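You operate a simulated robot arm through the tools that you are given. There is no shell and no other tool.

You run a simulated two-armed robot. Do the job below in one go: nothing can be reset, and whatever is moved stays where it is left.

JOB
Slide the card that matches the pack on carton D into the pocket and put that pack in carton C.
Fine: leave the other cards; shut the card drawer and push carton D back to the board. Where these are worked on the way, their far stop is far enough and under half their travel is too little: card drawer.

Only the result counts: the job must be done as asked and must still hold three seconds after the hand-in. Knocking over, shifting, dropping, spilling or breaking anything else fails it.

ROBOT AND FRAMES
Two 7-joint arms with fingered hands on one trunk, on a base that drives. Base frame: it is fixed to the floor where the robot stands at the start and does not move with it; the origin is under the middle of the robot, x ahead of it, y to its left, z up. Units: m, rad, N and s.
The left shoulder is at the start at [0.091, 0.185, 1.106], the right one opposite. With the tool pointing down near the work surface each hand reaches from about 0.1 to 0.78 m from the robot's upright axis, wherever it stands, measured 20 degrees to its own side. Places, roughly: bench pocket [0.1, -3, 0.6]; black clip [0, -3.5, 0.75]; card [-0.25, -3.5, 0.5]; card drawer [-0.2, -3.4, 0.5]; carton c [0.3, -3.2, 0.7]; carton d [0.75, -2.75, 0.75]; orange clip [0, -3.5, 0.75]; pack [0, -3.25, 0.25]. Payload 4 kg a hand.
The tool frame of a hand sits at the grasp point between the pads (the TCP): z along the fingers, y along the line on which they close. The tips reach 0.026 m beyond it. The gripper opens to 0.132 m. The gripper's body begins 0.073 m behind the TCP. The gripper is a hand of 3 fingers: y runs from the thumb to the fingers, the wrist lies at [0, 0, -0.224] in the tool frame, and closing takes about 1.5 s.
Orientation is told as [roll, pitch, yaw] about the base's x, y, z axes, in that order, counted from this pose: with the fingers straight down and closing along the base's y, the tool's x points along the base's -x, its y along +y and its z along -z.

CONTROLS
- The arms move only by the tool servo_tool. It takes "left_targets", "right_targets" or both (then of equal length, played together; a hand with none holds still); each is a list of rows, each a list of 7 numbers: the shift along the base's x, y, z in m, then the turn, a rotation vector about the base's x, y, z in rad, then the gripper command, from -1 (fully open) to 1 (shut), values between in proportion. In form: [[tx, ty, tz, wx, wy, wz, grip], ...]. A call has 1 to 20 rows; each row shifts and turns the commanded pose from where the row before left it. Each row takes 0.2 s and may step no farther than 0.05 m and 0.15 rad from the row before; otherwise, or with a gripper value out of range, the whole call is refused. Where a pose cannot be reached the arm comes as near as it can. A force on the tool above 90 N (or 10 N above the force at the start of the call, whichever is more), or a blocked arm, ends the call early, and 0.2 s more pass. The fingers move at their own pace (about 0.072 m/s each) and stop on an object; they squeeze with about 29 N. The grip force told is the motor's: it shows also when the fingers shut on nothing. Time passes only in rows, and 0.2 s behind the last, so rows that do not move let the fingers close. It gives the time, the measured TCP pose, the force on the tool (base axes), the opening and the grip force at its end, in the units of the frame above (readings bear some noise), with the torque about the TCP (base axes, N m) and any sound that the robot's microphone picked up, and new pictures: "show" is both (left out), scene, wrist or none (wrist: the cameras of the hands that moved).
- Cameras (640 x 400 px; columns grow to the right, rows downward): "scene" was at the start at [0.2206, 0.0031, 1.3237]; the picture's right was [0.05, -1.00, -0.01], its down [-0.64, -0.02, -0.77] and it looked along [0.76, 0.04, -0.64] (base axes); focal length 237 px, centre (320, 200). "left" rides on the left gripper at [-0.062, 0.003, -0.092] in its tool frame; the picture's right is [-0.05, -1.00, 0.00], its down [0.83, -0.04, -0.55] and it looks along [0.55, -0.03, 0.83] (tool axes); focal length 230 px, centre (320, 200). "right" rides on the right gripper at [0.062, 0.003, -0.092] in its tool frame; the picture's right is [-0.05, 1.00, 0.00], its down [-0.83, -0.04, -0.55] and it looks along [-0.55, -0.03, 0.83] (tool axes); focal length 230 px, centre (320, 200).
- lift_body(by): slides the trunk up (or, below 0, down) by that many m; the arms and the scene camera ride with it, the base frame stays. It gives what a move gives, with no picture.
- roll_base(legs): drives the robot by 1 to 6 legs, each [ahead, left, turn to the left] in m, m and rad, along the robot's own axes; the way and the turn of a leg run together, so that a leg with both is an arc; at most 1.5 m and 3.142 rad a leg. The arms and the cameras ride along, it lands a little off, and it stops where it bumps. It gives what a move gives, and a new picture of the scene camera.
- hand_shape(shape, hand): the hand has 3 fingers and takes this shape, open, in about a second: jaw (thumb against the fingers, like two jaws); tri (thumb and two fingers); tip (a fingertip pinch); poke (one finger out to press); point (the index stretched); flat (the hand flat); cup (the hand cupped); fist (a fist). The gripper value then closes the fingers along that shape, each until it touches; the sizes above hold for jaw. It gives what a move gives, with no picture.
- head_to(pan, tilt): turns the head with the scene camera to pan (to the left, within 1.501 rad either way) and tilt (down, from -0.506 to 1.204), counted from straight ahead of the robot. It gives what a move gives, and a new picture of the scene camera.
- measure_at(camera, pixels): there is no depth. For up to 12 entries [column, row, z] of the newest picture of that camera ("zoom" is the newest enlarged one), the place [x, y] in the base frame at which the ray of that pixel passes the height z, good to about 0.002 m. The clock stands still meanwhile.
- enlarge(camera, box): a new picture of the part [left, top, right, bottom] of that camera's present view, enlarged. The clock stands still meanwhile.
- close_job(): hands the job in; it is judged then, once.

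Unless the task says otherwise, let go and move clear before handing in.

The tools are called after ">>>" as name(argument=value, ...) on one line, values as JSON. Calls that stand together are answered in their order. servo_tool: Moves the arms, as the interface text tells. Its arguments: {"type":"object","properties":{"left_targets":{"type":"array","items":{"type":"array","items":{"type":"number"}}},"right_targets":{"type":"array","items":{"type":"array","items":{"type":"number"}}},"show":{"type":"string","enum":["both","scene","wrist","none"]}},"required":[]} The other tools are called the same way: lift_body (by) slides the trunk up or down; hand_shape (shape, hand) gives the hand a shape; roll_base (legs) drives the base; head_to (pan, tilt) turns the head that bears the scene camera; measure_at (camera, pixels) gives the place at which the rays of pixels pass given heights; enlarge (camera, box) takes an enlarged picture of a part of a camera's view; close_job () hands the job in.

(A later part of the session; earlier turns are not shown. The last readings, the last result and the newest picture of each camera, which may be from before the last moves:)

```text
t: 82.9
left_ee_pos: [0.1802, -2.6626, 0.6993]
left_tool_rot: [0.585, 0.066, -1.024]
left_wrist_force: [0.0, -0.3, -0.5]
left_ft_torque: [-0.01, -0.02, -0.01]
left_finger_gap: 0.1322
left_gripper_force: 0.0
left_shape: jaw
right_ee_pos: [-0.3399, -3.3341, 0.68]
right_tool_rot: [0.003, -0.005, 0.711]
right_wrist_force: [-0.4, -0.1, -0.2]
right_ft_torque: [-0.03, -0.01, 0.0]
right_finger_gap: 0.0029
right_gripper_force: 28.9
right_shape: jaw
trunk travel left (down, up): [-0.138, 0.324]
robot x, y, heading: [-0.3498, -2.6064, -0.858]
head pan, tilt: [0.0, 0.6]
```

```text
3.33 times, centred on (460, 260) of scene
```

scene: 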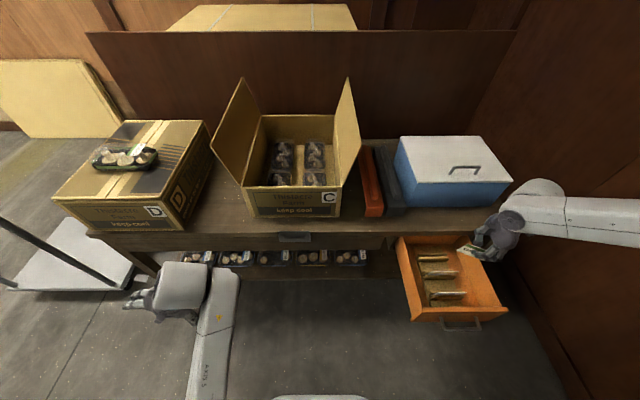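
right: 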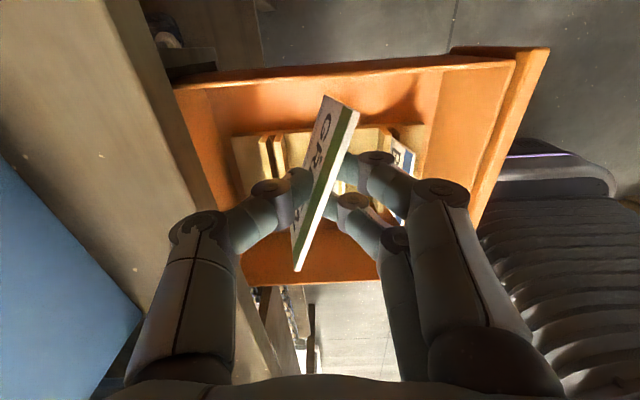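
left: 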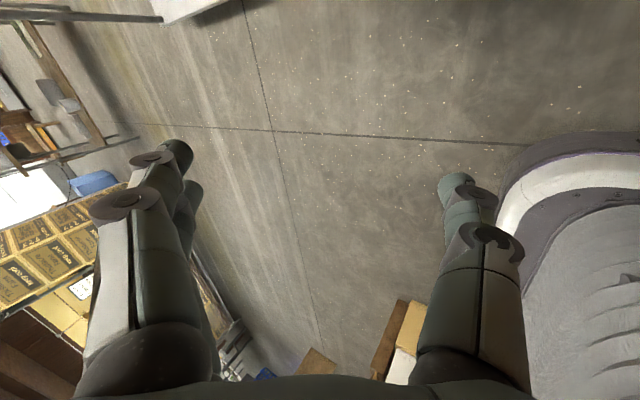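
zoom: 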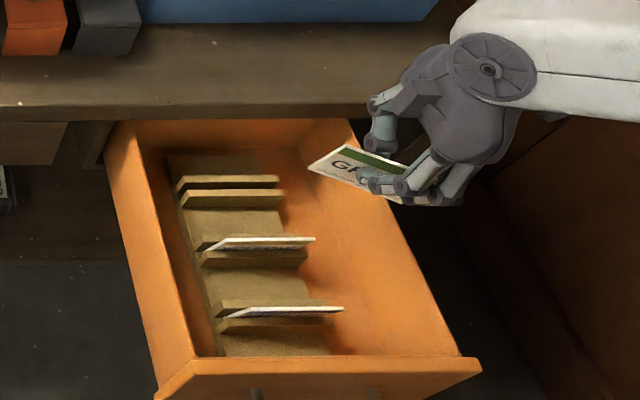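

GREEN is out of the drawer and firmly pinched; YELLOW and BLUE stay in place. I enlarge the wrist view to learn how the card sits in the hand.

>>> enlarge(camera="right", box=[230, 80, 430, 290])

>>> enlarge(camera="scene", box=[445, 225, 505, 275])

```text
1.90 times, centred on (330, 185) of right
```

zoom: 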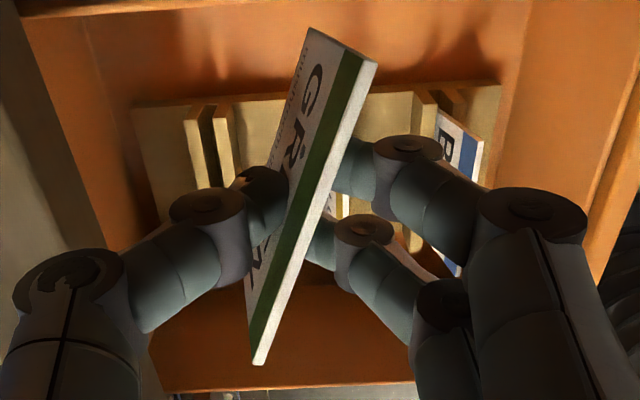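

```text
8.00 times, centred on (475, 250) of scene
```

zoom: 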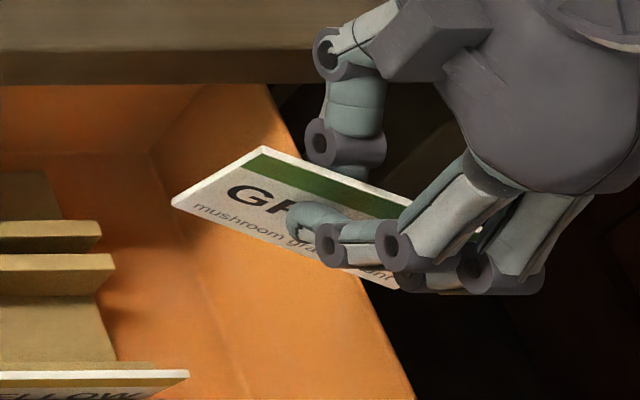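

Both sides of the card are printed, so its facing does not matter. I triangulate the held card's corners in both views.

>>> measure_at(camera="right", pixels=[[295.8, 270.8, 0.67], [295.8, 270.8, 0.69], [295.8, 270.8, 0.71], [358.9, 112.4, 0.67], [358.9, 112.4, 0.69], [358.9, 112.4, 0.71], [324.7, 94.5, 0.61], [324.7, 94.5, 0.63], [324.7, 94.5, 0.65]])

>>> measure_at(camera="scene", pixels=[[467.75, 243.5, 0.67], [467.75, 243.5, 0.69], [467.75, 243.5, 0.71], [456.5, 250.75, 0.61], [456.5, 250.75, 0.63], [456.5, 250.75, 0.65], [484.4, 261.25, 0.61], [484.4, 261.25, 0.63], [484.4, 261.25, 0.65]])

```text
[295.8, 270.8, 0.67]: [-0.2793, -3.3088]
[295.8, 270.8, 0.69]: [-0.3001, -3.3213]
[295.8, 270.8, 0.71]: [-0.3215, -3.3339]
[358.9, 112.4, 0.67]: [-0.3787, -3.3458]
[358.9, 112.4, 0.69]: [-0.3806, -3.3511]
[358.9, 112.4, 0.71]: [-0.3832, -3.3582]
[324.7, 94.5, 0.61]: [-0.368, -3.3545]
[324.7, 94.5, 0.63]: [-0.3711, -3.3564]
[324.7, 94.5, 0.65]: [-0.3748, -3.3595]
```

```text
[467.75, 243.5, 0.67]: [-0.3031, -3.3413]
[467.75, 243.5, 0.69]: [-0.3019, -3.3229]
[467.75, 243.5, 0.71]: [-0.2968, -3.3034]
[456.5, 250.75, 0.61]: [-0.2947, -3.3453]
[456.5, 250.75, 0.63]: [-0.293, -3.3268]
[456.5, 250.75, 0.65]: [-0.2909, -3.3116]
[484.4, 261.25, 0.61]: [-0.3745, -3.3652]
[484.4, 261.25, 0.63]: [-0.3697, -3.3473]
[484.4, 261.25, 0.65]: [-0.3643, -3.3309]
```

The held card is level, top at z 0.69, yawed 20° and leaning 10° relative to the bench. I raise it, carry it left toward the pocket and straighten the yaw on the way.

>>> servo_tool(right_targets=[[0, 0, 0.03, 0, 0, 0, 1], [0, 0, 0.03, 0, 0, 0, 1], [0.0326, 0.028, 0.01, 0, 0, 0.0358, 1], [0.0326, 0.028, 0, 0, 0, 0.0358, 1], [0.0326, 0.028, 0, 0, 0, 0.0358, 1], [0.0326, 0.028, 0, 0, 0, 0.0358, 1], [0.0326, 0.028, 0, 0, 0, 0.0358, 1], [0.0326, 0.028, 0, 0, 0, 0.0358, 1], [0.0326, 0.028, 0, 0, 0, 0.0358, 1], [0.0326, 0.028, 0, 0, 0, 0.0358, 1], [0.0326, 0.028, 0, 0, 0, 0.0358, 1], [0.0326, 0.028, 0, 0, 0, 0.0358, 1], [0, 0, 0, 0, 0, 0, 1]], show="both")

```text
t: 85.7
left_ee_pos: [0.1797, -2.6618, 0.7]
left_tool_rot: [0.584, 0.066, -1.022]
left_wrist_force: [0.4, -0.6, 0.9]
left_ft_torque: [0.01, 0.01, 0.02]
left_finger_gap: 0.1322
left_gripper_force: 0.0
left_shape: jaw
right_ee_pos: [-0.064, -3.0725, 0.7702]
right_tool_rot: [0.001, -0.006, 1.068]
right_wrist_force: [1.2, 0.4, -0.9]
right_ft_torque: [0.0, 0.01, 0.03]
right_finger_gap: 0.0025
right_gripper_force: 28.9
right_shape: jaw
right hand out of reach, approached as far as the arm can: row 11, 12
trunk travel left (down, up): [-0.138, 0.324]
robot x, y, heading: [-0.3508, -2.6094, -0.861]
head pan, tilt: [0.0, 0.6]
```

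scene: 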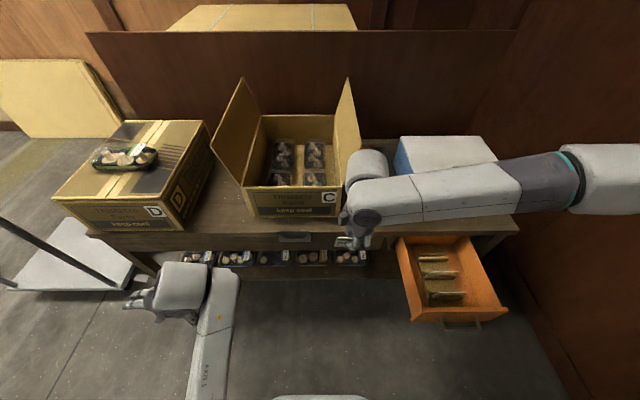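
right: 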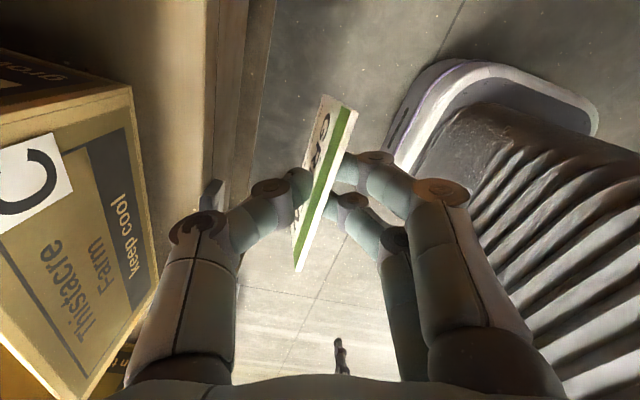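

The arm reached its limit at W −2.05, so I must shift the base left to bring the hand to the pocket. I check the front of carton C first for clearance.

>>> measure_at(camera="scene", pixels=[[258, 219, 0.645], [336, 217, 0.645], [243, 187, 0.8], [341, 187, 0.8], [243, 187, 0.85], [341, 187, 0.85], [294, 238, 0.64]])

>>> enlarge(camera="scene", box=[230, 170, 400, 270])

```text
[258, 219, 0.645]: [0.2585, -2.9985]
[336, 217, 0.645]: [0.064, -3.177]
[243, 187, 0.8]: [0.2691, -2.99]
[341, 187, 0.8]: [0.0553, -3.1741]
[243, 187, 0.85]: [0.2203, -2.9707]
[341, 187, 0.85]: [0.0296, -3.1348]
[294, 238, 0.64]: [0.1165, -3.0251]
```

```text
3.76 times, centred on (315, 220) of scene
```

zoom: 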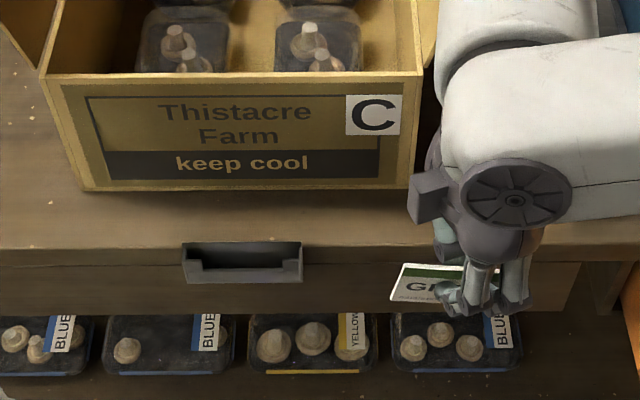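

Carton C's front is at V 2.447, only 5 cm behind the bench edge, and the pocket is centred at W ≈ −1.881 in front of it. I shift the base 0.15 m to the left to bring the card before the pocket.

>>> roll_base(legs=[[0, 0.15, 0]])

>>> servo_tool(right_targets=[[0, 0, 0, 0, 0, 0, 1]], show="wrist")

```text
t: 87.1
left_ee_pos: [0.2918, -2.5637, 0.6994]
left_tool_rot: [0.583, 0.068, -1.022]
left_wrist_force: [0.8, -0.2, -0.4]
left_ft_torque: [0.0, 0.0, 0.01]
left_finger_gap: 0.132
left_gripper_force: 0.1
left_shape: jaw
right_ee_pos: [0.0495, -2.9748, 0.7702]
right_tool_rot: [0.002, -0.006, 1.068]
right_wrist_force: [0.3, -0.2, 0.2]
right_ft_torque: [-0.03, 0.04, -0.02]
right_finger_gap: 0.0027
right_gripper_force: 28.6
right_shape: jaw
trunk travel left (down, up): [-0.138, 0.324]
robot x, y, heading: [-0.236, -2.5142, -0.859]
head pan, tilt: [0.0, 0.6]
```

scene: 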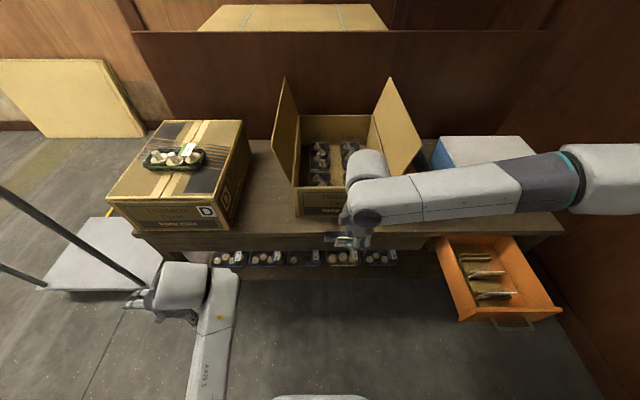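

```text
t: 87.5
left_ee_pos: [0.2921, -2.5654, 0.6996]
left_tool_rot: [0.587, 0.068, -1.025]
left_wrist_force: [0.3, -0.8, -0.3]
left_ft_torque: [0.02, 0.0, -0.03]
left_finger_gap: 0.132
left_gripper_force: 0.0
left_shape: jaw
right_ee_pos: [0.0479, -2.9753, 0.7707]
right_tool_rot: [0.003, -0.006, 1.065]
right_wrist_force: [-0.3, 0.7, -0.7]
right_ft_torque: [0.04, 0.01, -0.03]
right_finger_gap: 0.0027
right_gripper_force: 28.3
right_shape: jaw
trunk travel left (down, up): [-0.138, 0.324]
robot x, y, heading: [-0.2396, -2.5151, -0.856]
head pan, tilt: [0.0, 0.6]
```

right: 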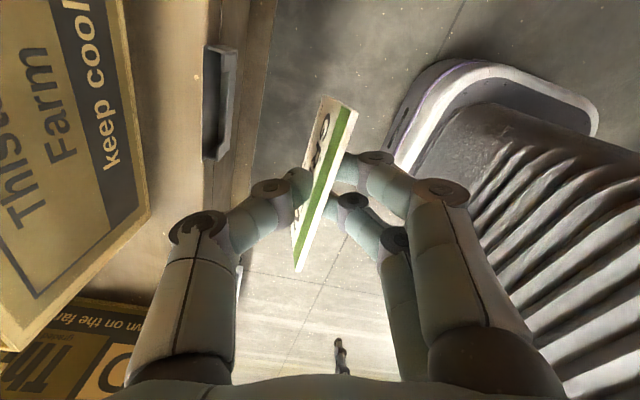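

The wrist camera sees the pocket from above at (218,100). I enlarge and measure it.

>>> enlarge(camera="right", box=[160, 20, 290, 180])

```text
2.50 times, centred on (225, 100) of right
```

zoom: 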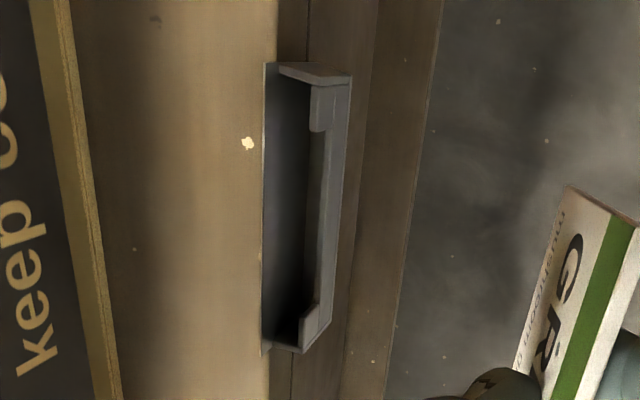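

>>> measure_at(camera="zoom", pixels=[[265, 63, 0.635], [265, 63, 0.645], [265, 63, 0.655], [262, 352, 0.635], [262, 352, 0.645], [262, 352, 0.655], [312, 90, 0.635], [312, 90, 0.645], [351, 78, 0.635], [351, 78, 0.645], [300, 352, 0.635], [300, 352, 0.645]])

```text
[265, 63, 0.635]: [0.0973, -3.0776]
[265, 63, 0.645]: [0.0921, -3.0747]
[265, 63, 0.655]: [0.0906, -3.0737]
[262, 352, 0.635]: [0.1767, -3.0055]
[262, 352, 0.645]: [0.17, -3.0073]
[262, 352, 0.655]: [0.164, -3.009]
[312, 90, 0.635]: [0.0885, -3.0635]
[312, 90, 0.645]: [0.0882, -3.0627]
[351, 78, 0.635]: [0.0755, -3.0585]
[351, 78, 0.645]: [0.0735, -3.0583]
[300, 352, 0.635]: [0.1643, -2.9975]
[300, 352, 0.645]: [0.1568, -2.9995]
```

The pocket spans W −1.932…−1.829, slot V about 2.383–2.394, top z ≈ 0.645. I tilt the hand 8° (wrist toward me, away from carton C) and move so the card's lower edge is just above the slot, then check.

>>> servo_tool(right_targets=[[0.0155, -0.0097, -0.009, -0.053, -0.0455, 0, 1], [0.0155, -0.0097, -0.009, -0.053, -0.0455, 0, 1], [0.0155, -0.0097, -0.009, 0, 0, 0, 1], [0.0154, -0.0098, -0.009, 0, 0, 0, 1], [0, 0, 0, 0, 0, 0, 1]], show="both")

>>> enlarge(camera="scene", box=[290, 190, 410, 275])

```text
t: 88.7
left_ee_pos: [0.2915, -2.5646, 0.6998]
left_tool_rot: [0.586, 0.067, -1.025]
left_wrist_force: [0.3, -1.3, -0.1]
left_ft_torque: [0.01, 0.02, -0.03]
left_finger_gap: 0.1317
left_gripper_force: 0.0
left_shape: jaw
right_ee_pos: [0.0694, -3.0252, 0.7513]
right_tool_rot: [-0.132, 0.04, 1.063]
right_wrist_force: [-0.4, -0.2, 0.3]
right_ft_torque: [0.0, 0.0, 0.04]
right_finger_gap: 0.0025
right_gripper_force: 28.9
right_shape: jaw
right hand out of reach, approached as far as the arm can: row 1, 2, 3, 4
trunk travel left (down, up): [-0.138, 0.324]
robot x, y, heading: [-0.238, -2.511, -0.857]
head pan, tilt: [0.0, 0.6]
```

scene: 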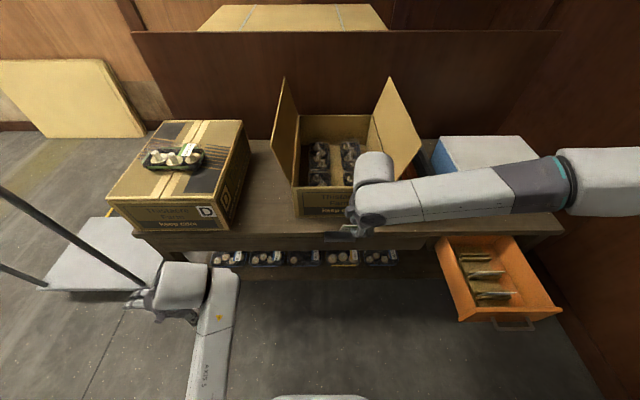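
right: 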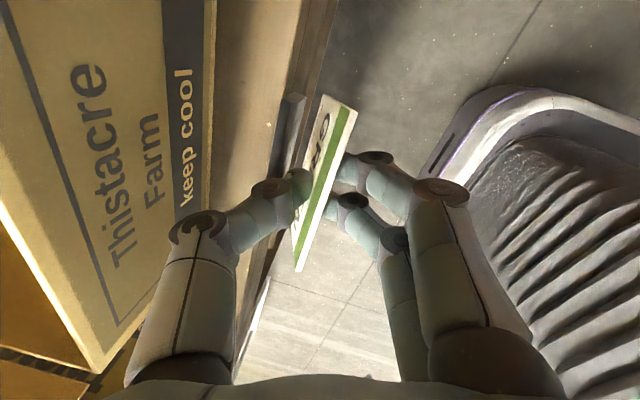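

```text
4.71 times, centred on (350, 232) of scene
```

zoom: 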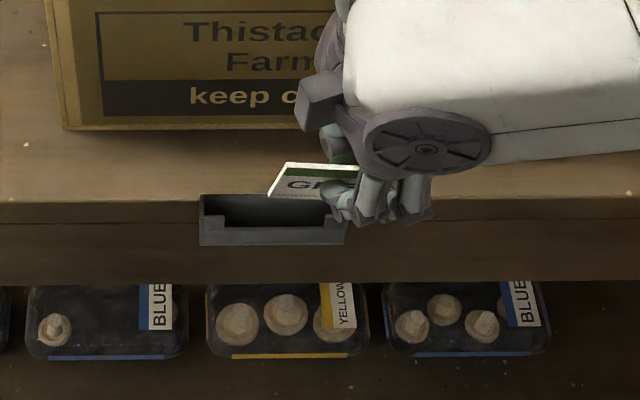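

The arm is again at its leftward limit (W −1.917), so I shift the base another 0.1 m left to have slack.

>>> roll_base(legs=[[0, 0.1, 0]])

>>> servo_tool(right_targets=[[-0.01, -0.01, 0, 0, 0, 0, 1], [-0.01, -0.01, 0, 0, 0, 0, 1], [0, 0, 0, 0, 0, 0, 1]], show="both")

```text
t: 89.8
left_ee_pos: [0.3699, -2.4978, 0.7006]
left_tool_rot: [0.584, 0.066, -1.022]
left_wrist_force: [0.5, -0.3, 0.5]
left_ft_torque: [-0.01, 0.0, 0.0]
left_finger_gap: 0.132
left_gripper_force: 0.1
left_shape: jaw
right_ee_pos: [0.1462, -2.9599, 0.7508]
right_tool_rot: [-0.132, 0.042, 1.065]
right_wrist_force: [0.2, 0.4, 0.4]
right_ft_torque: [0.0, 0.01, 0.01]
right_finger_gap: 0.0026
right_gripper_force: 29.1
right_shape: jaw
trunk travel left (down, up): [-0.138, 0.324]
robot x, y, heading: [-0.1598, -2.4485, -0.861]
head pan, tilt: [0.0, 0.6]
```

scene: 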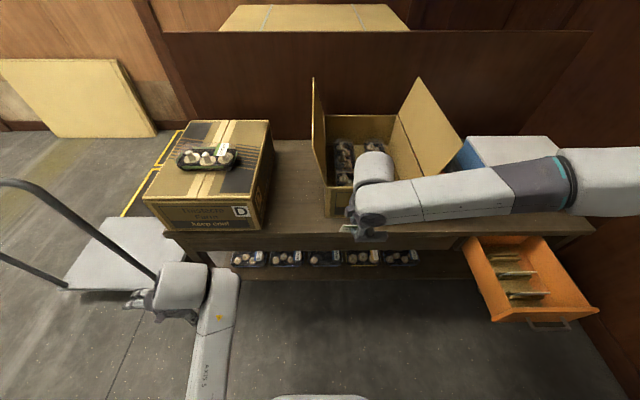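

```text
t: 90.6
left_ee_pos: [0.3689, -2.4992, 0.6998]
left_tool_rot: [0.585, 0.066, -1.022]
left_wrist_force: [-0.4, -0.6, 0.4]
left_ft_torque: [-0.04, 0.0, 0.01]
left_finger_gap: 0.1321
left_gripper_force: 0.1
left_shape: jaw
right_ee_pos: [0.1253, -2.9795, 0.7516]
right_tool_rot: [-0.131, 0.04, 1.069]
right_wrist_force: [0.0, -0.5, -0.5]
right_ft_torque: [0.0, 0.01, -0.01]
right_finger_gap: 0.0024
right_gripper_force: 29.1
right_shape: jaw
trunk travel left (down, up): [-0.138, 0.324]
robot x, y, heading: [-0.1599, -2.4488, -0.859]
head pan, tilt: [0.0, 0.6]
```

scene: 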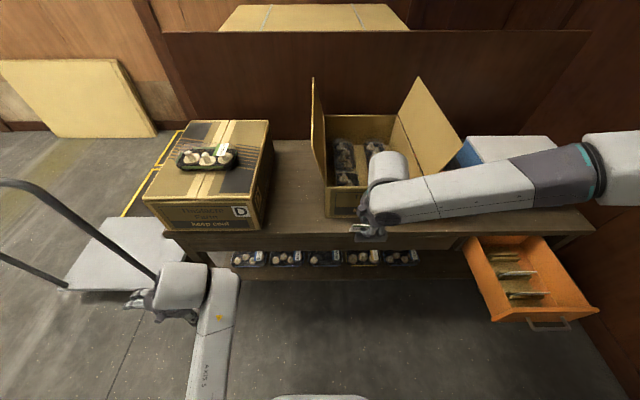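
right: 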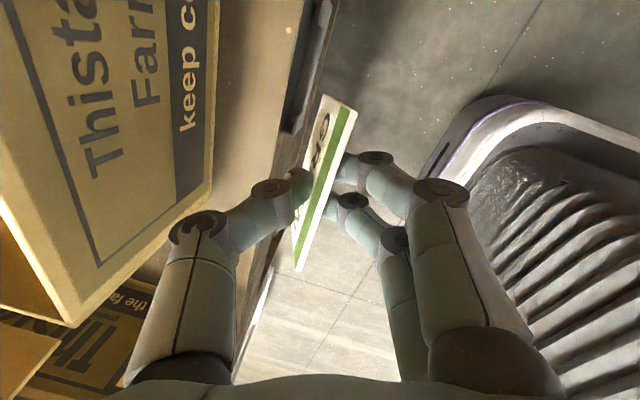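

The hand now has slack (W −1.845). I move right to the pocket's centre line and slightly ahead, then lower to just above the slot.

>>> servo_tool(right_targets=[[-0.0077, -0.0173, -0.005, 0, 0, 0, 1], [-0.0077, -0.0173, -0.01, 0, 0, 0, 1], [0, 0, -0.01, 0, 0, 0, 1], [0, 0, 0, 0, 0, 0, 1]], show="both")

>>> enlarge(camera="scene", box=[310, 195, 410, 265])

>>> enlarge(camera="right", box=[240, 60, 400, 290])

```text
t: 91.6
left_ee_pos: [0.3688, -2.4987, 0.6989]
left_tool_rot: [0.587, 0.067, -1.022]
left_wrist_force: [-0.1, -0.1, 0.1]
left_ft_torque: [-0.05, 0.01, 0.0]
left_finger_gap: 0.1319
left_gripper_force: 0.1
left_shape: jaw
right_ee_pos: [0.1103, -3.0141, 0.7268]
right_tool_rot: [-0.132, 0.04, 1.065]
right_wrist_force: [0.3, 1.0, 0.5]
right_ft_torque: [-0.02, 0.0, 0.02]
right_finger_gap: 0.0025
right_gripper_force: 29.6
right_shape: jaw
trunk travel left (down, up): [-0.138, 0.324]
robot x, y, heading: [-0.1617, -2.4455, -0.857]
head pan, tilt: [0.0, 0.6]
```

scene: 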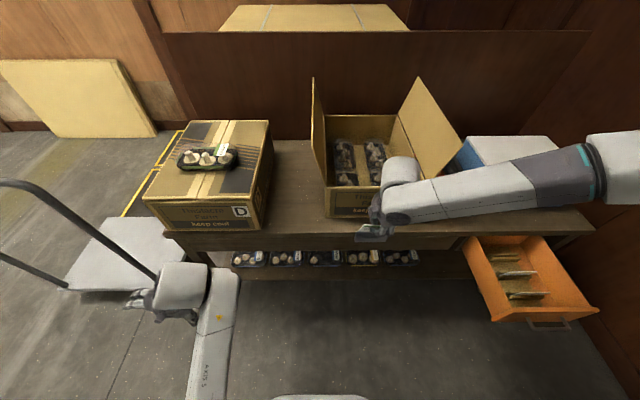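
right: 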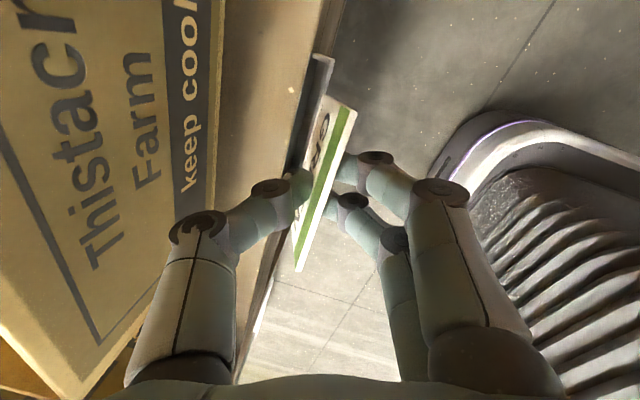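

```text
5.71 times, centred on (360, 230) of scene
```

zoom: 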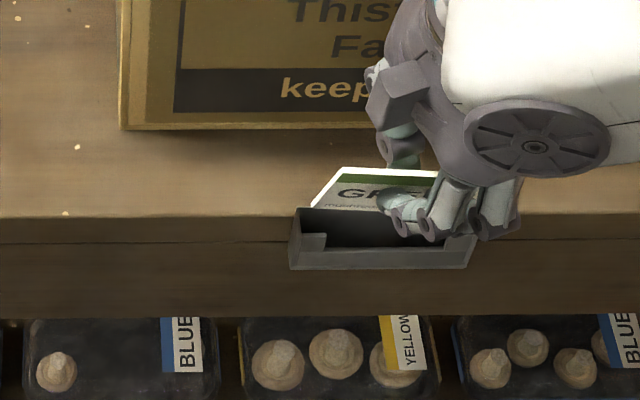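

```text
1.74 times, centred on (320, 175) of right
```

zoom: 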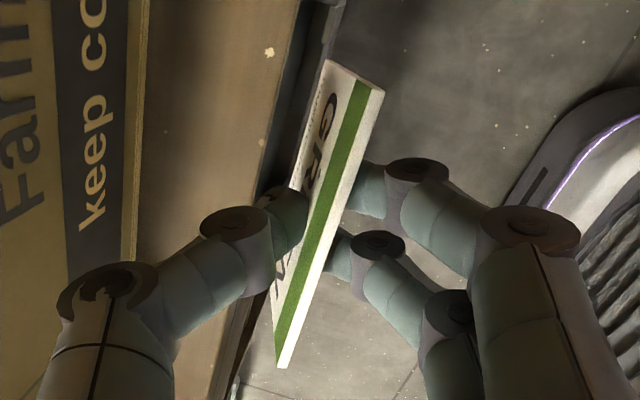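

>>> measure_at(camera="scene", pixels=[[364.4, 224.6, 0.73], [364.4, 224.6, 0.74], [358.4, 231.2, 0.66], [358.4, 231.2, 0.67], [358.4, 231.2, 0.68], [355.3, 232.1, 0.64], [355.3, 232.1, 0.65], [386.8, 240.5, 0.64]])

>>> measure_at(camera="right", pixels=[[297.6, 269.8, 0.73], [297.6, 269.8, 0.74], [354.5, 111.8, 0.73], [354.5, 111.8, 0.74], [325.7, 95.7, 0.66], [325.7, 95.7, 0.67], [325.7, 95.7, 0.68]])

```text
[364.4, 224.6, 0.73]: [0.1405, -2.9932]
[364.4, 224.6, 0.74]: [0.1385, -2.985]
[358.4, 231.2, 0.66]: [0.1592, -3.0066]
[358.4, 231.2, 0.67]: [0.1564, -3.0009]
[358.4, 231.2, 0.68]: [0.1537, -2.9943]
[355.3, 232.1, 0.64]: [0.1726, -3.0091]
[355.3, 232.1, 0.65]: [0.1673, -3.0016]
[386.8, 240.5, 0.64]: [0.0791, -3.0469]
```

```text
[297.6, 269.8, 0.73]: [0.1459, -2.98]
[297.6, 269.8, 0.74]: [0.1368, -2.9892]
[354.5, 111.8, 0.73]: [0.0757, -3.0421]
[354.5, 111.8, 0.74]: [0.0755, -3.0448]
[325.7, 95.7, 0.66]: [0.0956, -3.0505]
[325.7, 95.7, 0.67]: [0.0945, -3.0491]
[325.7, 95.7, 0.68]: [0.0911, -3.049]
```

The card is aligned within about 1° of the pocket, leaning 16°; its lower edge is at V≈2.378, z≈0.67, slightly left of centre. I shift 9 mm ahead, 4 mm right and lower 25 mm so the lower edge enters the slot mouth.

>>> servo_tool(right_targets=[[0.0016, -0.0049, -0.006, 0, 0, 0, 1], [0.0016, -0.0049, -0.009, 0, 0, 0, 1], [0, 0, -0.01, 0, 0, 0, 1], [0, 0, 0, 0, 0, 0, 1]], show="both")

>>> enlarge(camera="scene", box=[310, 195, 410, 265])

>>> enlarge(camera="right", box=[240, 40, 400, 290])

```text
t: 92.6
left_ee_pos: [0.3687, -2.4982, 0.7]
left_tool_rot: [0.585, 0.066, -1.021]
left_wrist_force: [-0.3, -0.2, 0.1]
left_ft_torque: [0.01, 0.03, 0.04]
left_finger_gap: 0.1316
left_gripper_force: 0.1
left_shape: jaw
right_ee_pos: [0.1117, -3.0242, 0.7013]
right_tool_rot: [-0.131, 0.04, 1.067]
right_wrist_force: [-0.6, 0.4, 0.0]
right_ft_torque: [0.03, 0.0, 0.01]
right_finger_gap: 0.0024
right_gripper_force: 28.9
right_shape: jaw
trunk travel left (down, up): [-0.138, 0.324]
robot x, y, heading: [-0.1609, -2.4466, -0.856]
head pan, tilt: [0.0, 0.6]
```

scene: 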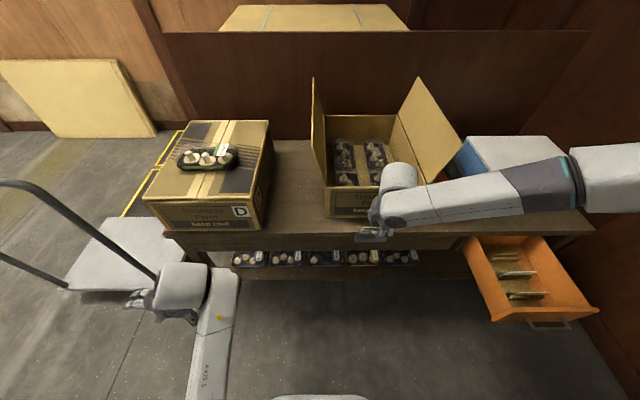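
right: 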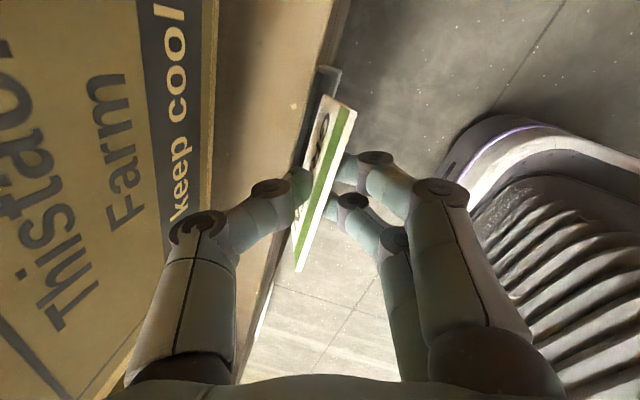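

```text
5.71 times, centred on (360, 230) of scene
```

zoom: 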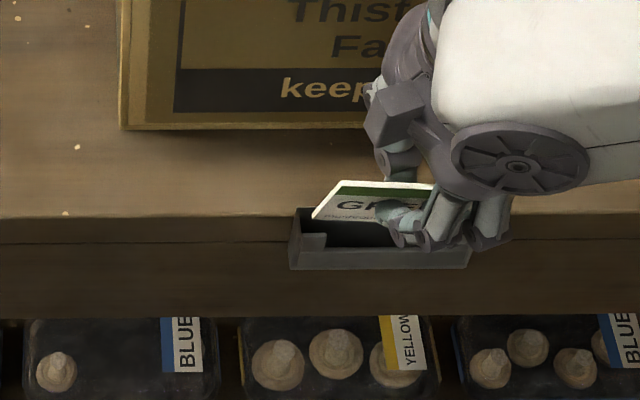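

```text
1.60 times, centred on (320, 165) of right
```

zoom: 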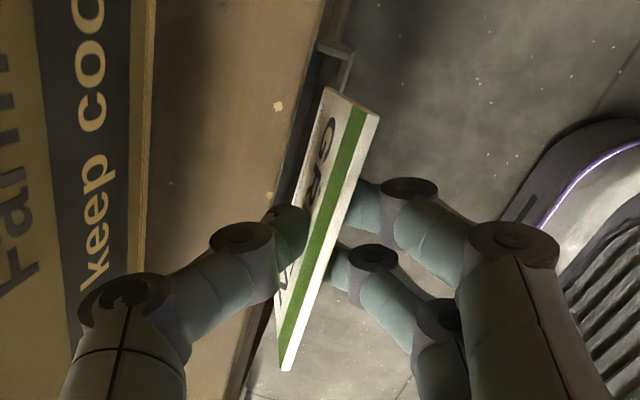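

The lower corners look inside the slot: scene zoom L_b (313,218) lies between back plate and front tab. I insert 20 mm further along the card's slant, watching force.

>>> servo_tool(right_targets=[[0.0009, -0.001, -0.005, 0, 0, 0, 1], [0.0009, -0.001, -0.005, 0, 0, 0, 1], [0, 0, 0, 0, 0, 0, 1]], show="both")

>>> enlarge(camera="scene", box=[310, 195, 410, 265])

>>> enlarge(camera="right", box=[260, 40, 380, 160])

```text
t: 93.4
left_ee_pos: [0.3682, -2.4984, 0.7]
left_tool_rot: [0.586, 0.065, -1.023]
left_wrist_force: [-0.9, -0.7, 0.0]
left_ft_torque: [0.0, -0.02, 0.04]
left_finger_gap: 0.1318
left_gripper_force: 0.1
left_shape: jaw
right_ee_pos: [0.1148, -3.0259, 0.691]
right_tool_rot: [-0.131, 0.04, 1.064]
right_wrist_force: [-0.2, -0.4, -0.5]
right_ft_torque: [-0.01, 0.01, -0.02]
right_finger_gap: 0.0025
right_gripper_force: 29.4
right_shape: jaw
trunk travel left (down, up): [-0.138, 0.324]
robot x, y, heading: [-0.1576, -2.4447, -0.863]
head pan, tilt: [0.0, 0.6]
```

scene: 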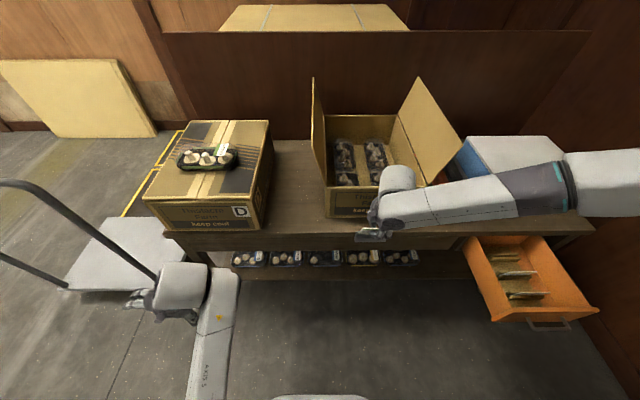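
right: 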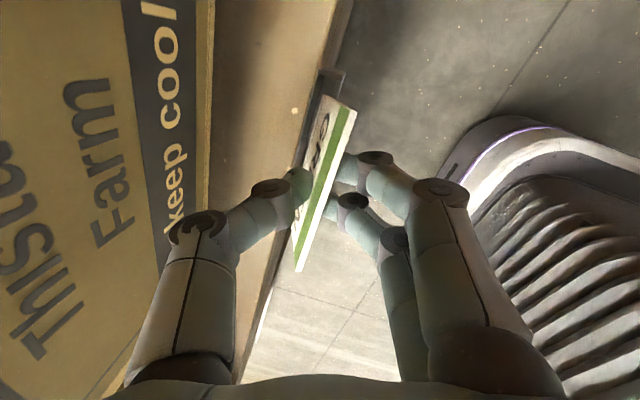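

```text
5.71 times, centred on (360, 230) of scene
```

zoom: 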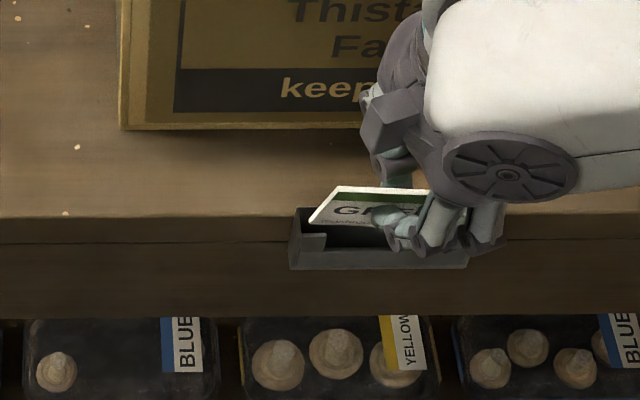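

```text
3.33 times, centred on (320, 100) of right
```

zoom: 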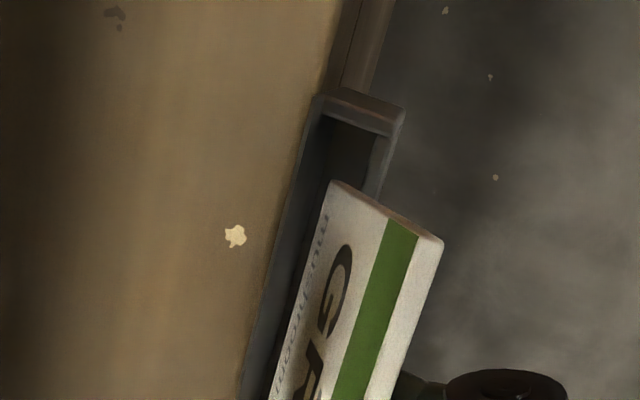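

The card sits too far left in the slot (gap of ~1 cm at the right wall, wrist zoom (335,182) vs (320,110); left corner almost at the left wall). I measure and correct.

>>> measure_at(camera="scene", pixels=[[358.1, 233.7, 0.63], [358.1, 233.7, 0.635], [358.1, 233.7, 0.64], [355.0, 231.5, 0.645], [385.5, 236.7, 0.645], [356.8, 237.0, 0.64], [363.5, 227.5, 0.7]])

>>> measure_at(camera="zoom", pixels=[[335, 182, 0.63], [335, 182, 0.635], [320, 98, 0.645], [400, 112, 0.645], [325, 120, 0.64], [385, 140, 0.64]])

```text
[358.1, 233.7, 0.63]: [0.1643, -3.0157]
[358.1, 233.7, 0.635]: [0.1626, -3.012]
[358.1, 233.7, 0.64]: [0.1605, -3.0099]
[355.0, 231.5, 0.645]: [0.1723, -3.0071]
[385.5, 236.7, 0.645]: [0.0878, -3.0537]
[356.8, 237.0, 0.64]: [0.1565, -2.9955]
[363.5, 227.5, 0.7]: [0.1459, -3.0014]
```

```text
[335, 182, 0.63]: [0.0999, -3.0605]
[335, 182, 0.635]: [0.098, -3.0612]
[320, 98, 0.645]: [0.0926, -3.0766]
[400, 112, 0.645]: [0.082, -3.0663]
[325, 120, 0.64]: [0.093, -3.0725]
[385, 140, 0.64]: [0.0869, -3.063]
```

The card's lower edge is inside the slot (V 2.387–2.392), needing about 3 mm to the right and a small yaw. I correct while inserting 10 mm more.

>>> servo_tool(right_targets=[[-0.0023, -0.002, -0.002, 0, 0, 0.04, 1], [0.0005, -0.0006, -0.005, 0, 0, 0, 1], [0.0005, -0.0006, -0.005, 0, 0, 0, 1], [0, 0, 0, 0, 0, 0, 1]], show="both")

>>> enlarge(camera="scene", box=[310, 195, 410, 265])

>>> enlarge(camera="right", box=[260, 40, 380, 160])

```text
t: 94.4
left_ee_pos: [0.3693, -2.499, 0.6997]
left_tool_rot: [0.589, 0.066, -1.022]
left_wrist_force: [0.4, 0.2, 0.3]
left_ft_torque: [0.02, 0.01, -0.03]
left_finger_gap: 0.1318
left_gripper_force: 0.0
left_shape: jaw
right_ee_pos: [0.1137, -3.0279, 0.6796]
right_tool_rot: [-0.133, 0.04, 1.104]
right_wrist_force: [0.1, -0.1, 0.0]
right_ft_torque: [0.0, 0.0, 0.0]
right_finger_gap: 0.0025
right_gripper_force: 28.8
right_shape: jaw
trunk travel left (down, up): [-0.138, 0.324]
robot x, y, heading: [-0.1633, -2.4444, -0.855]
head pan, tilt: [0.0, 0.6]
```

scene: 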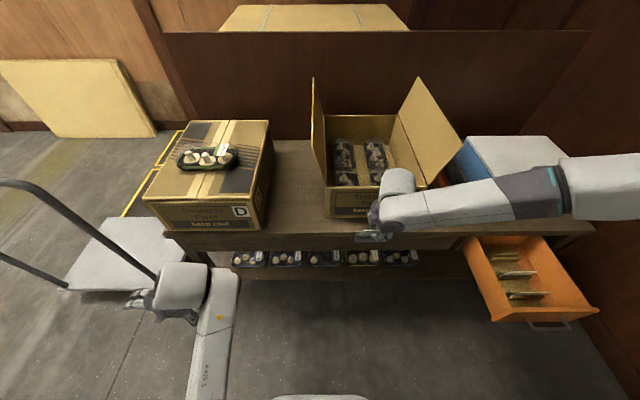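
right: 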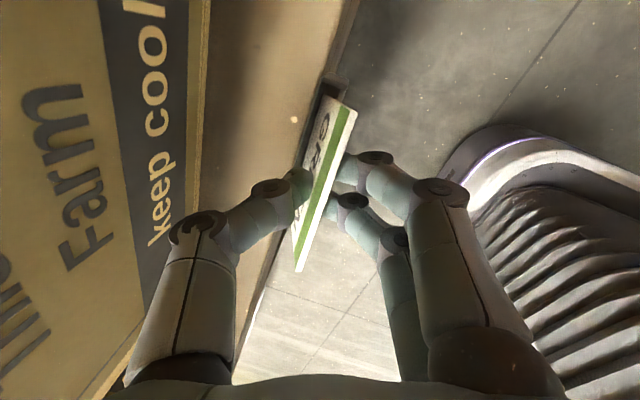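

```text
5.71 times, centred on (360, 230) of scene
```

zoom: 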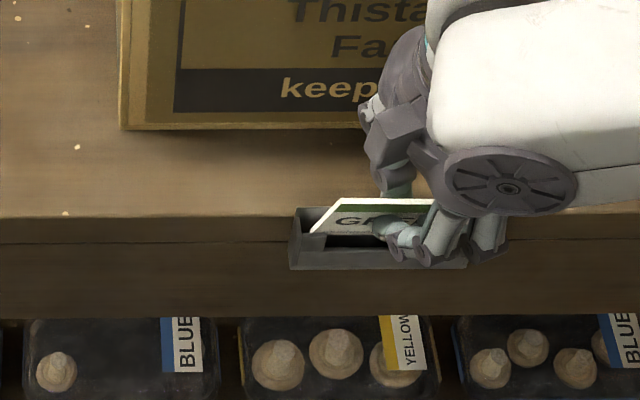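

```text
3.33 times, centred on (320, 100) of right
```

zoom: 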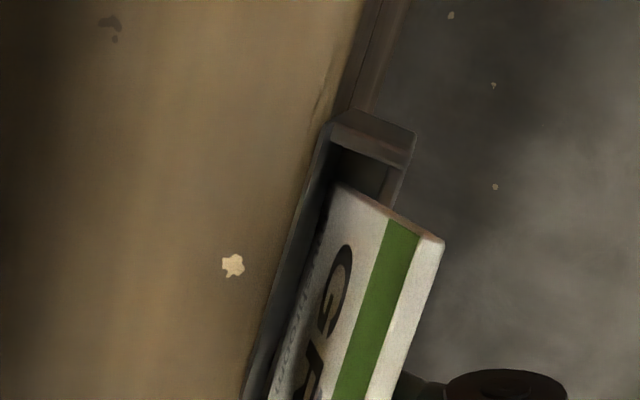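

No contact force yet; the card is about 2 cm into the pocket. I go 6 mm further down and 6 mm ahead to stand the card more upright in the slot.

>>> servo_tool(right_targets=[[0.0013, -0.0015, -0.003, 0, 0, 0, 1], [0.0013, -0.0015, -0.003, 0, 0, 0, 1], [0.0013, -0.0015, 0, 0, 0, 0, 1], [0, 0, 0, 0, 0, 0, 1]], show="both")

>>> enlarge(camera="scene", box=[310, 195, 410, 265])

>>> enlarge(camera="right", box=[240, 40, 400, 290])

```text
t: 95.4
left_ee_pos: [0.3697, -2.4981, 0.7009]
left_tool_rot: [0.586, 0.068, -1.024]
left_wrist_force: [-0.7, -0.5, 0.2]
left_ft_torque: [-0.04, -0.02, 0.02]
left_finger_gap: 0.1317
left_gripper_force: 0.1
left_shape: jaw
right_ee_pos: [0.1164, -3.033, 0.6753]
right_tool_rot: [-0.132, 0.04, 1.107]
right_wrist_force: [-0.4, 1.5, -0.1]
right_ft_torque: [0.08, 0.02, -0.05]
right_finger_gap: 0.0022
right_gripper_force: 29.4
right_shape: jaw
trunk travel left (down, up): [-0.138, 0.324]
robot x, y, heading: [-0.1623, -2.4456, -0.86]
head pan, tilt: [0.0, 0.6]
```

scene: 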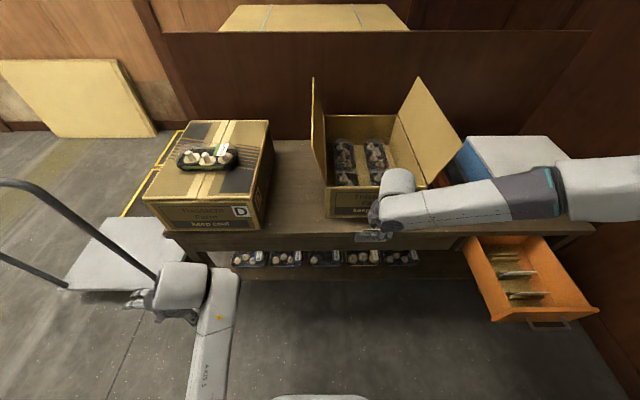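
right: 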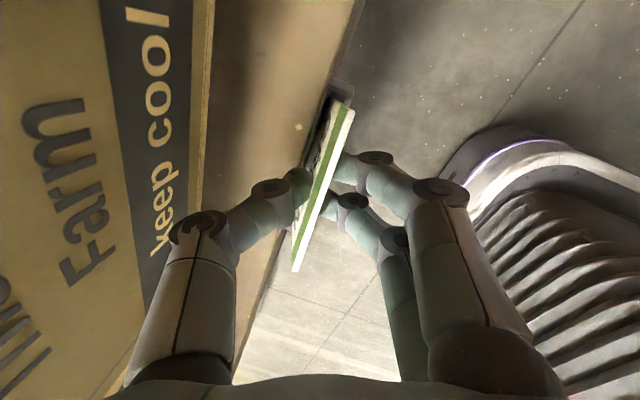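

```text
5.71 times, centred on (360, 230) of scene
```

zoom: 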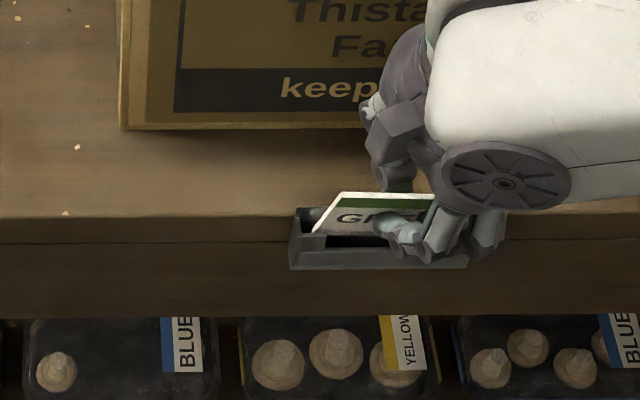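

```text
1.60 times, centred on (320, 165) of right
```

zoom: 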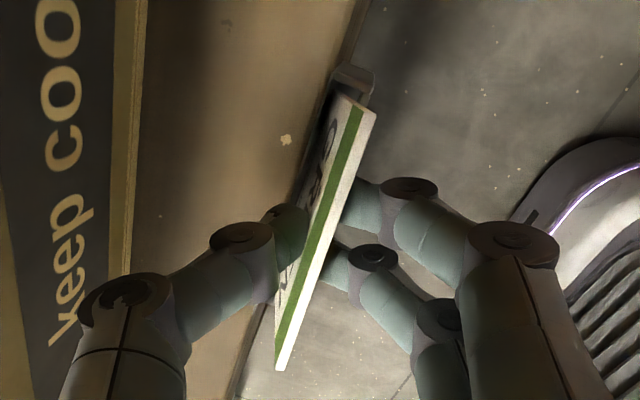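

The card stands more upright now with only ~1.5 N contact. I lower 5 mm more and then open slightly to release.

>>> servo_tool(right_targets=[[0, 0, -0.003, 0, 0, 0, 1], [0, 0, -0.003, 0, 0, 0, 1], [0, 0, 0, 0, 0, 0, 1], [0, 0, 0, 0, 0, 0, 0.85], [0, 0, 0, 0, 0, 0, 0.8], [0, 0, 0, 0, 0, 0, 0.8]], show="both")

>>> enlarge(camera="scene", box=[310, 195, 410, 265])

>>> enlarge(camera="right", box=[240, 40, 400, 290])

```text
t: 96.8
left_ee_pos: [0.3687, -2.4993, 0.7004]
left_tool_rot: [0.587, 0.065, -1.023]
left_wrist_force: [0.0, -0.4, -0.1]
left_ft_torque: [-0.01, 0.0, -0.01]
left_finger_gap: 0.1318
left_gripper_force: 0.1
left_shape: jaw
right_ee_pos: [0.1127, -3.0333, 0.6713]
right_tool_rot: [-0.13, 0.039, 1.104]
right_wrist_force: [-0.4, -0.1, -0.5]
right_ft_torque: [0.01, 0.01, 0.0]
right_finger_gap: 0.013
right_gripper_force: 0.1
right_shape: jaw
right hand out of reach, approached as far as the arm can: row 1
trunk travel left (down, up): [-0.138, 0.324]
robot x, y, heading: [-0.1612, -2.4437, -0.859]
head pan, tilt: [0.0, 0.6]
```

scene: 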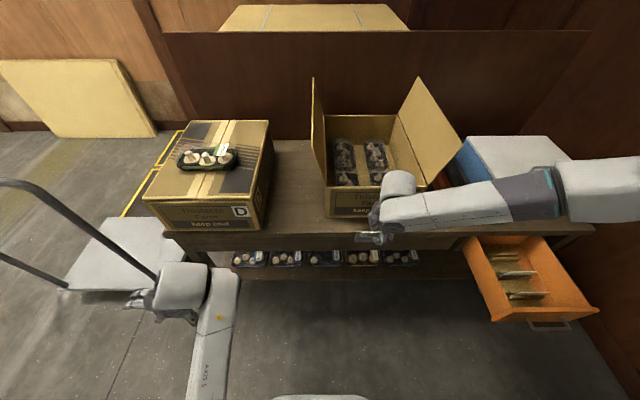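
right: 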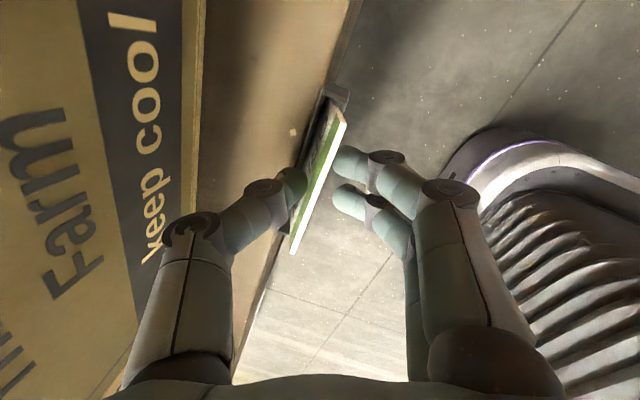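

```text
5.71 times, centred on (360, 230) of scene
```

zoom: 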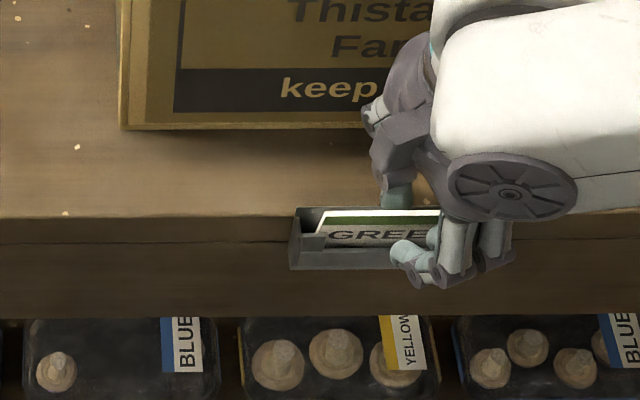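

```text
1.60 times, centred on (320, 165) of right
```

zoom: 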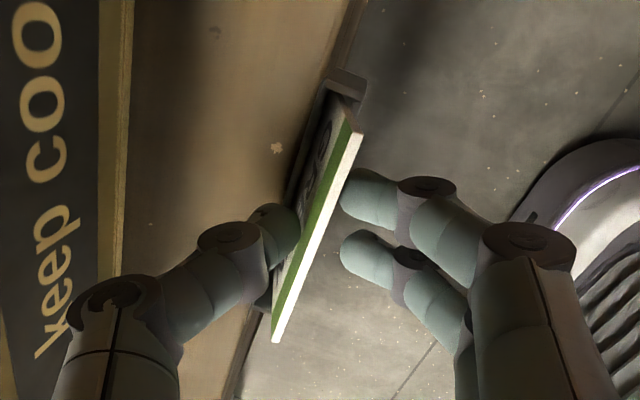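

The card dropped into the pocket ("GREE" visible at scene zoom (380,235), free of the fingers). I raise the hand straight up and away.

>>> servo_tool(right_targets=[[0.0007, -0.0008, 0.005, 0, 0, 0, 0.78], [0, 0, 0.01, 0, 0, 0, 0.78], [0, 0, 0.015, 0, 0, 0, 0.78], [0, 0, 0.015, 0, 0, 0, 0.78], [0, 0, 0.015, 0, 0, 0, 0.78], [-0.013, 0.015, 0.01, 0, 0, 0, 0.78], [-0.02, 0.022, 0.01, 0, 0, 0, 0.5], [0, 0, 0, 0, 0, 0, 0.5]], show="both")

>>> enlarge(camera="scene", box=[310, 195, 410, 265])

```text
t: 98.6
left_ee_pos: [0.3693, -2.4999, 0.6993]
left_tool_rot: [0.586, 0.067, -1.024]
left_wrist_force: [0.2, 0.2, 0.3]
left_ft_torque: [-0.01, 0.0, 0.02]
left_finger_gap: 0.1319
left_gripper_force: 0.1
left_shape: jaw
right_ee_pos: [0.0823, -2.9958, 0.7499]
right_tool_rot: [-0.129, 0.039, 1.105]
right_wrist_force: [0.5, 0.0, -0.2]
right_ft_torque: [0.0, 0.03, 0.0]
right_finger_gap: 0.0325
right_gripper_force: 0.2
right_shape: jaw
trunk travel left (down, up): [-0.138, 0.324]
robot x, y, heading: [-0.1636, -2.4492, -0.859]
head pan, tilt: [0.0, 0.6]
```

scene: 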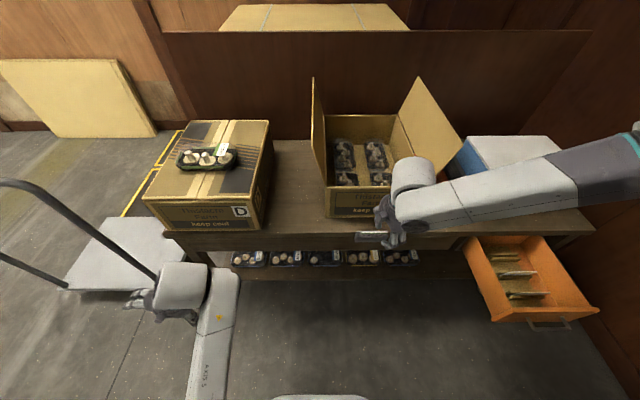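
right: 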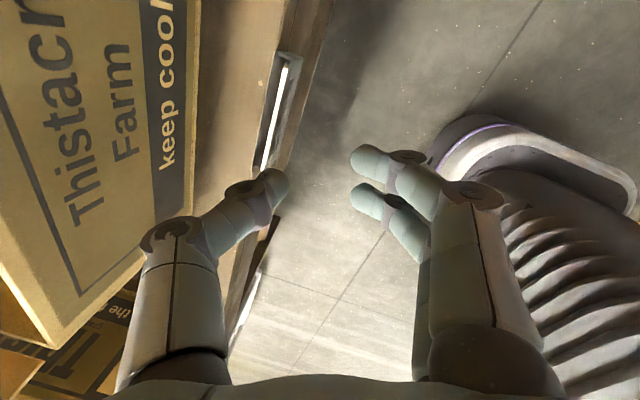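

```text
5.71 times, centred on (360, 230) of scene
```

zoom: 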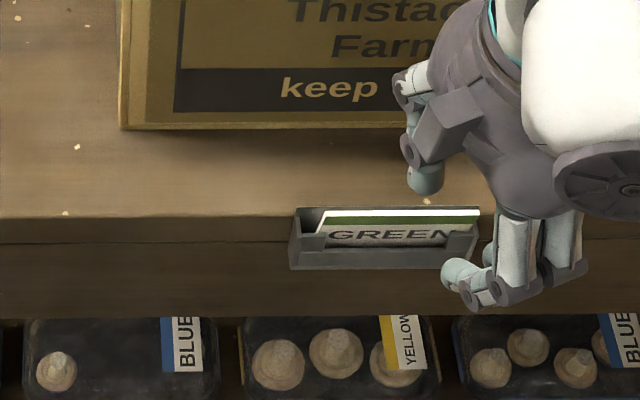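

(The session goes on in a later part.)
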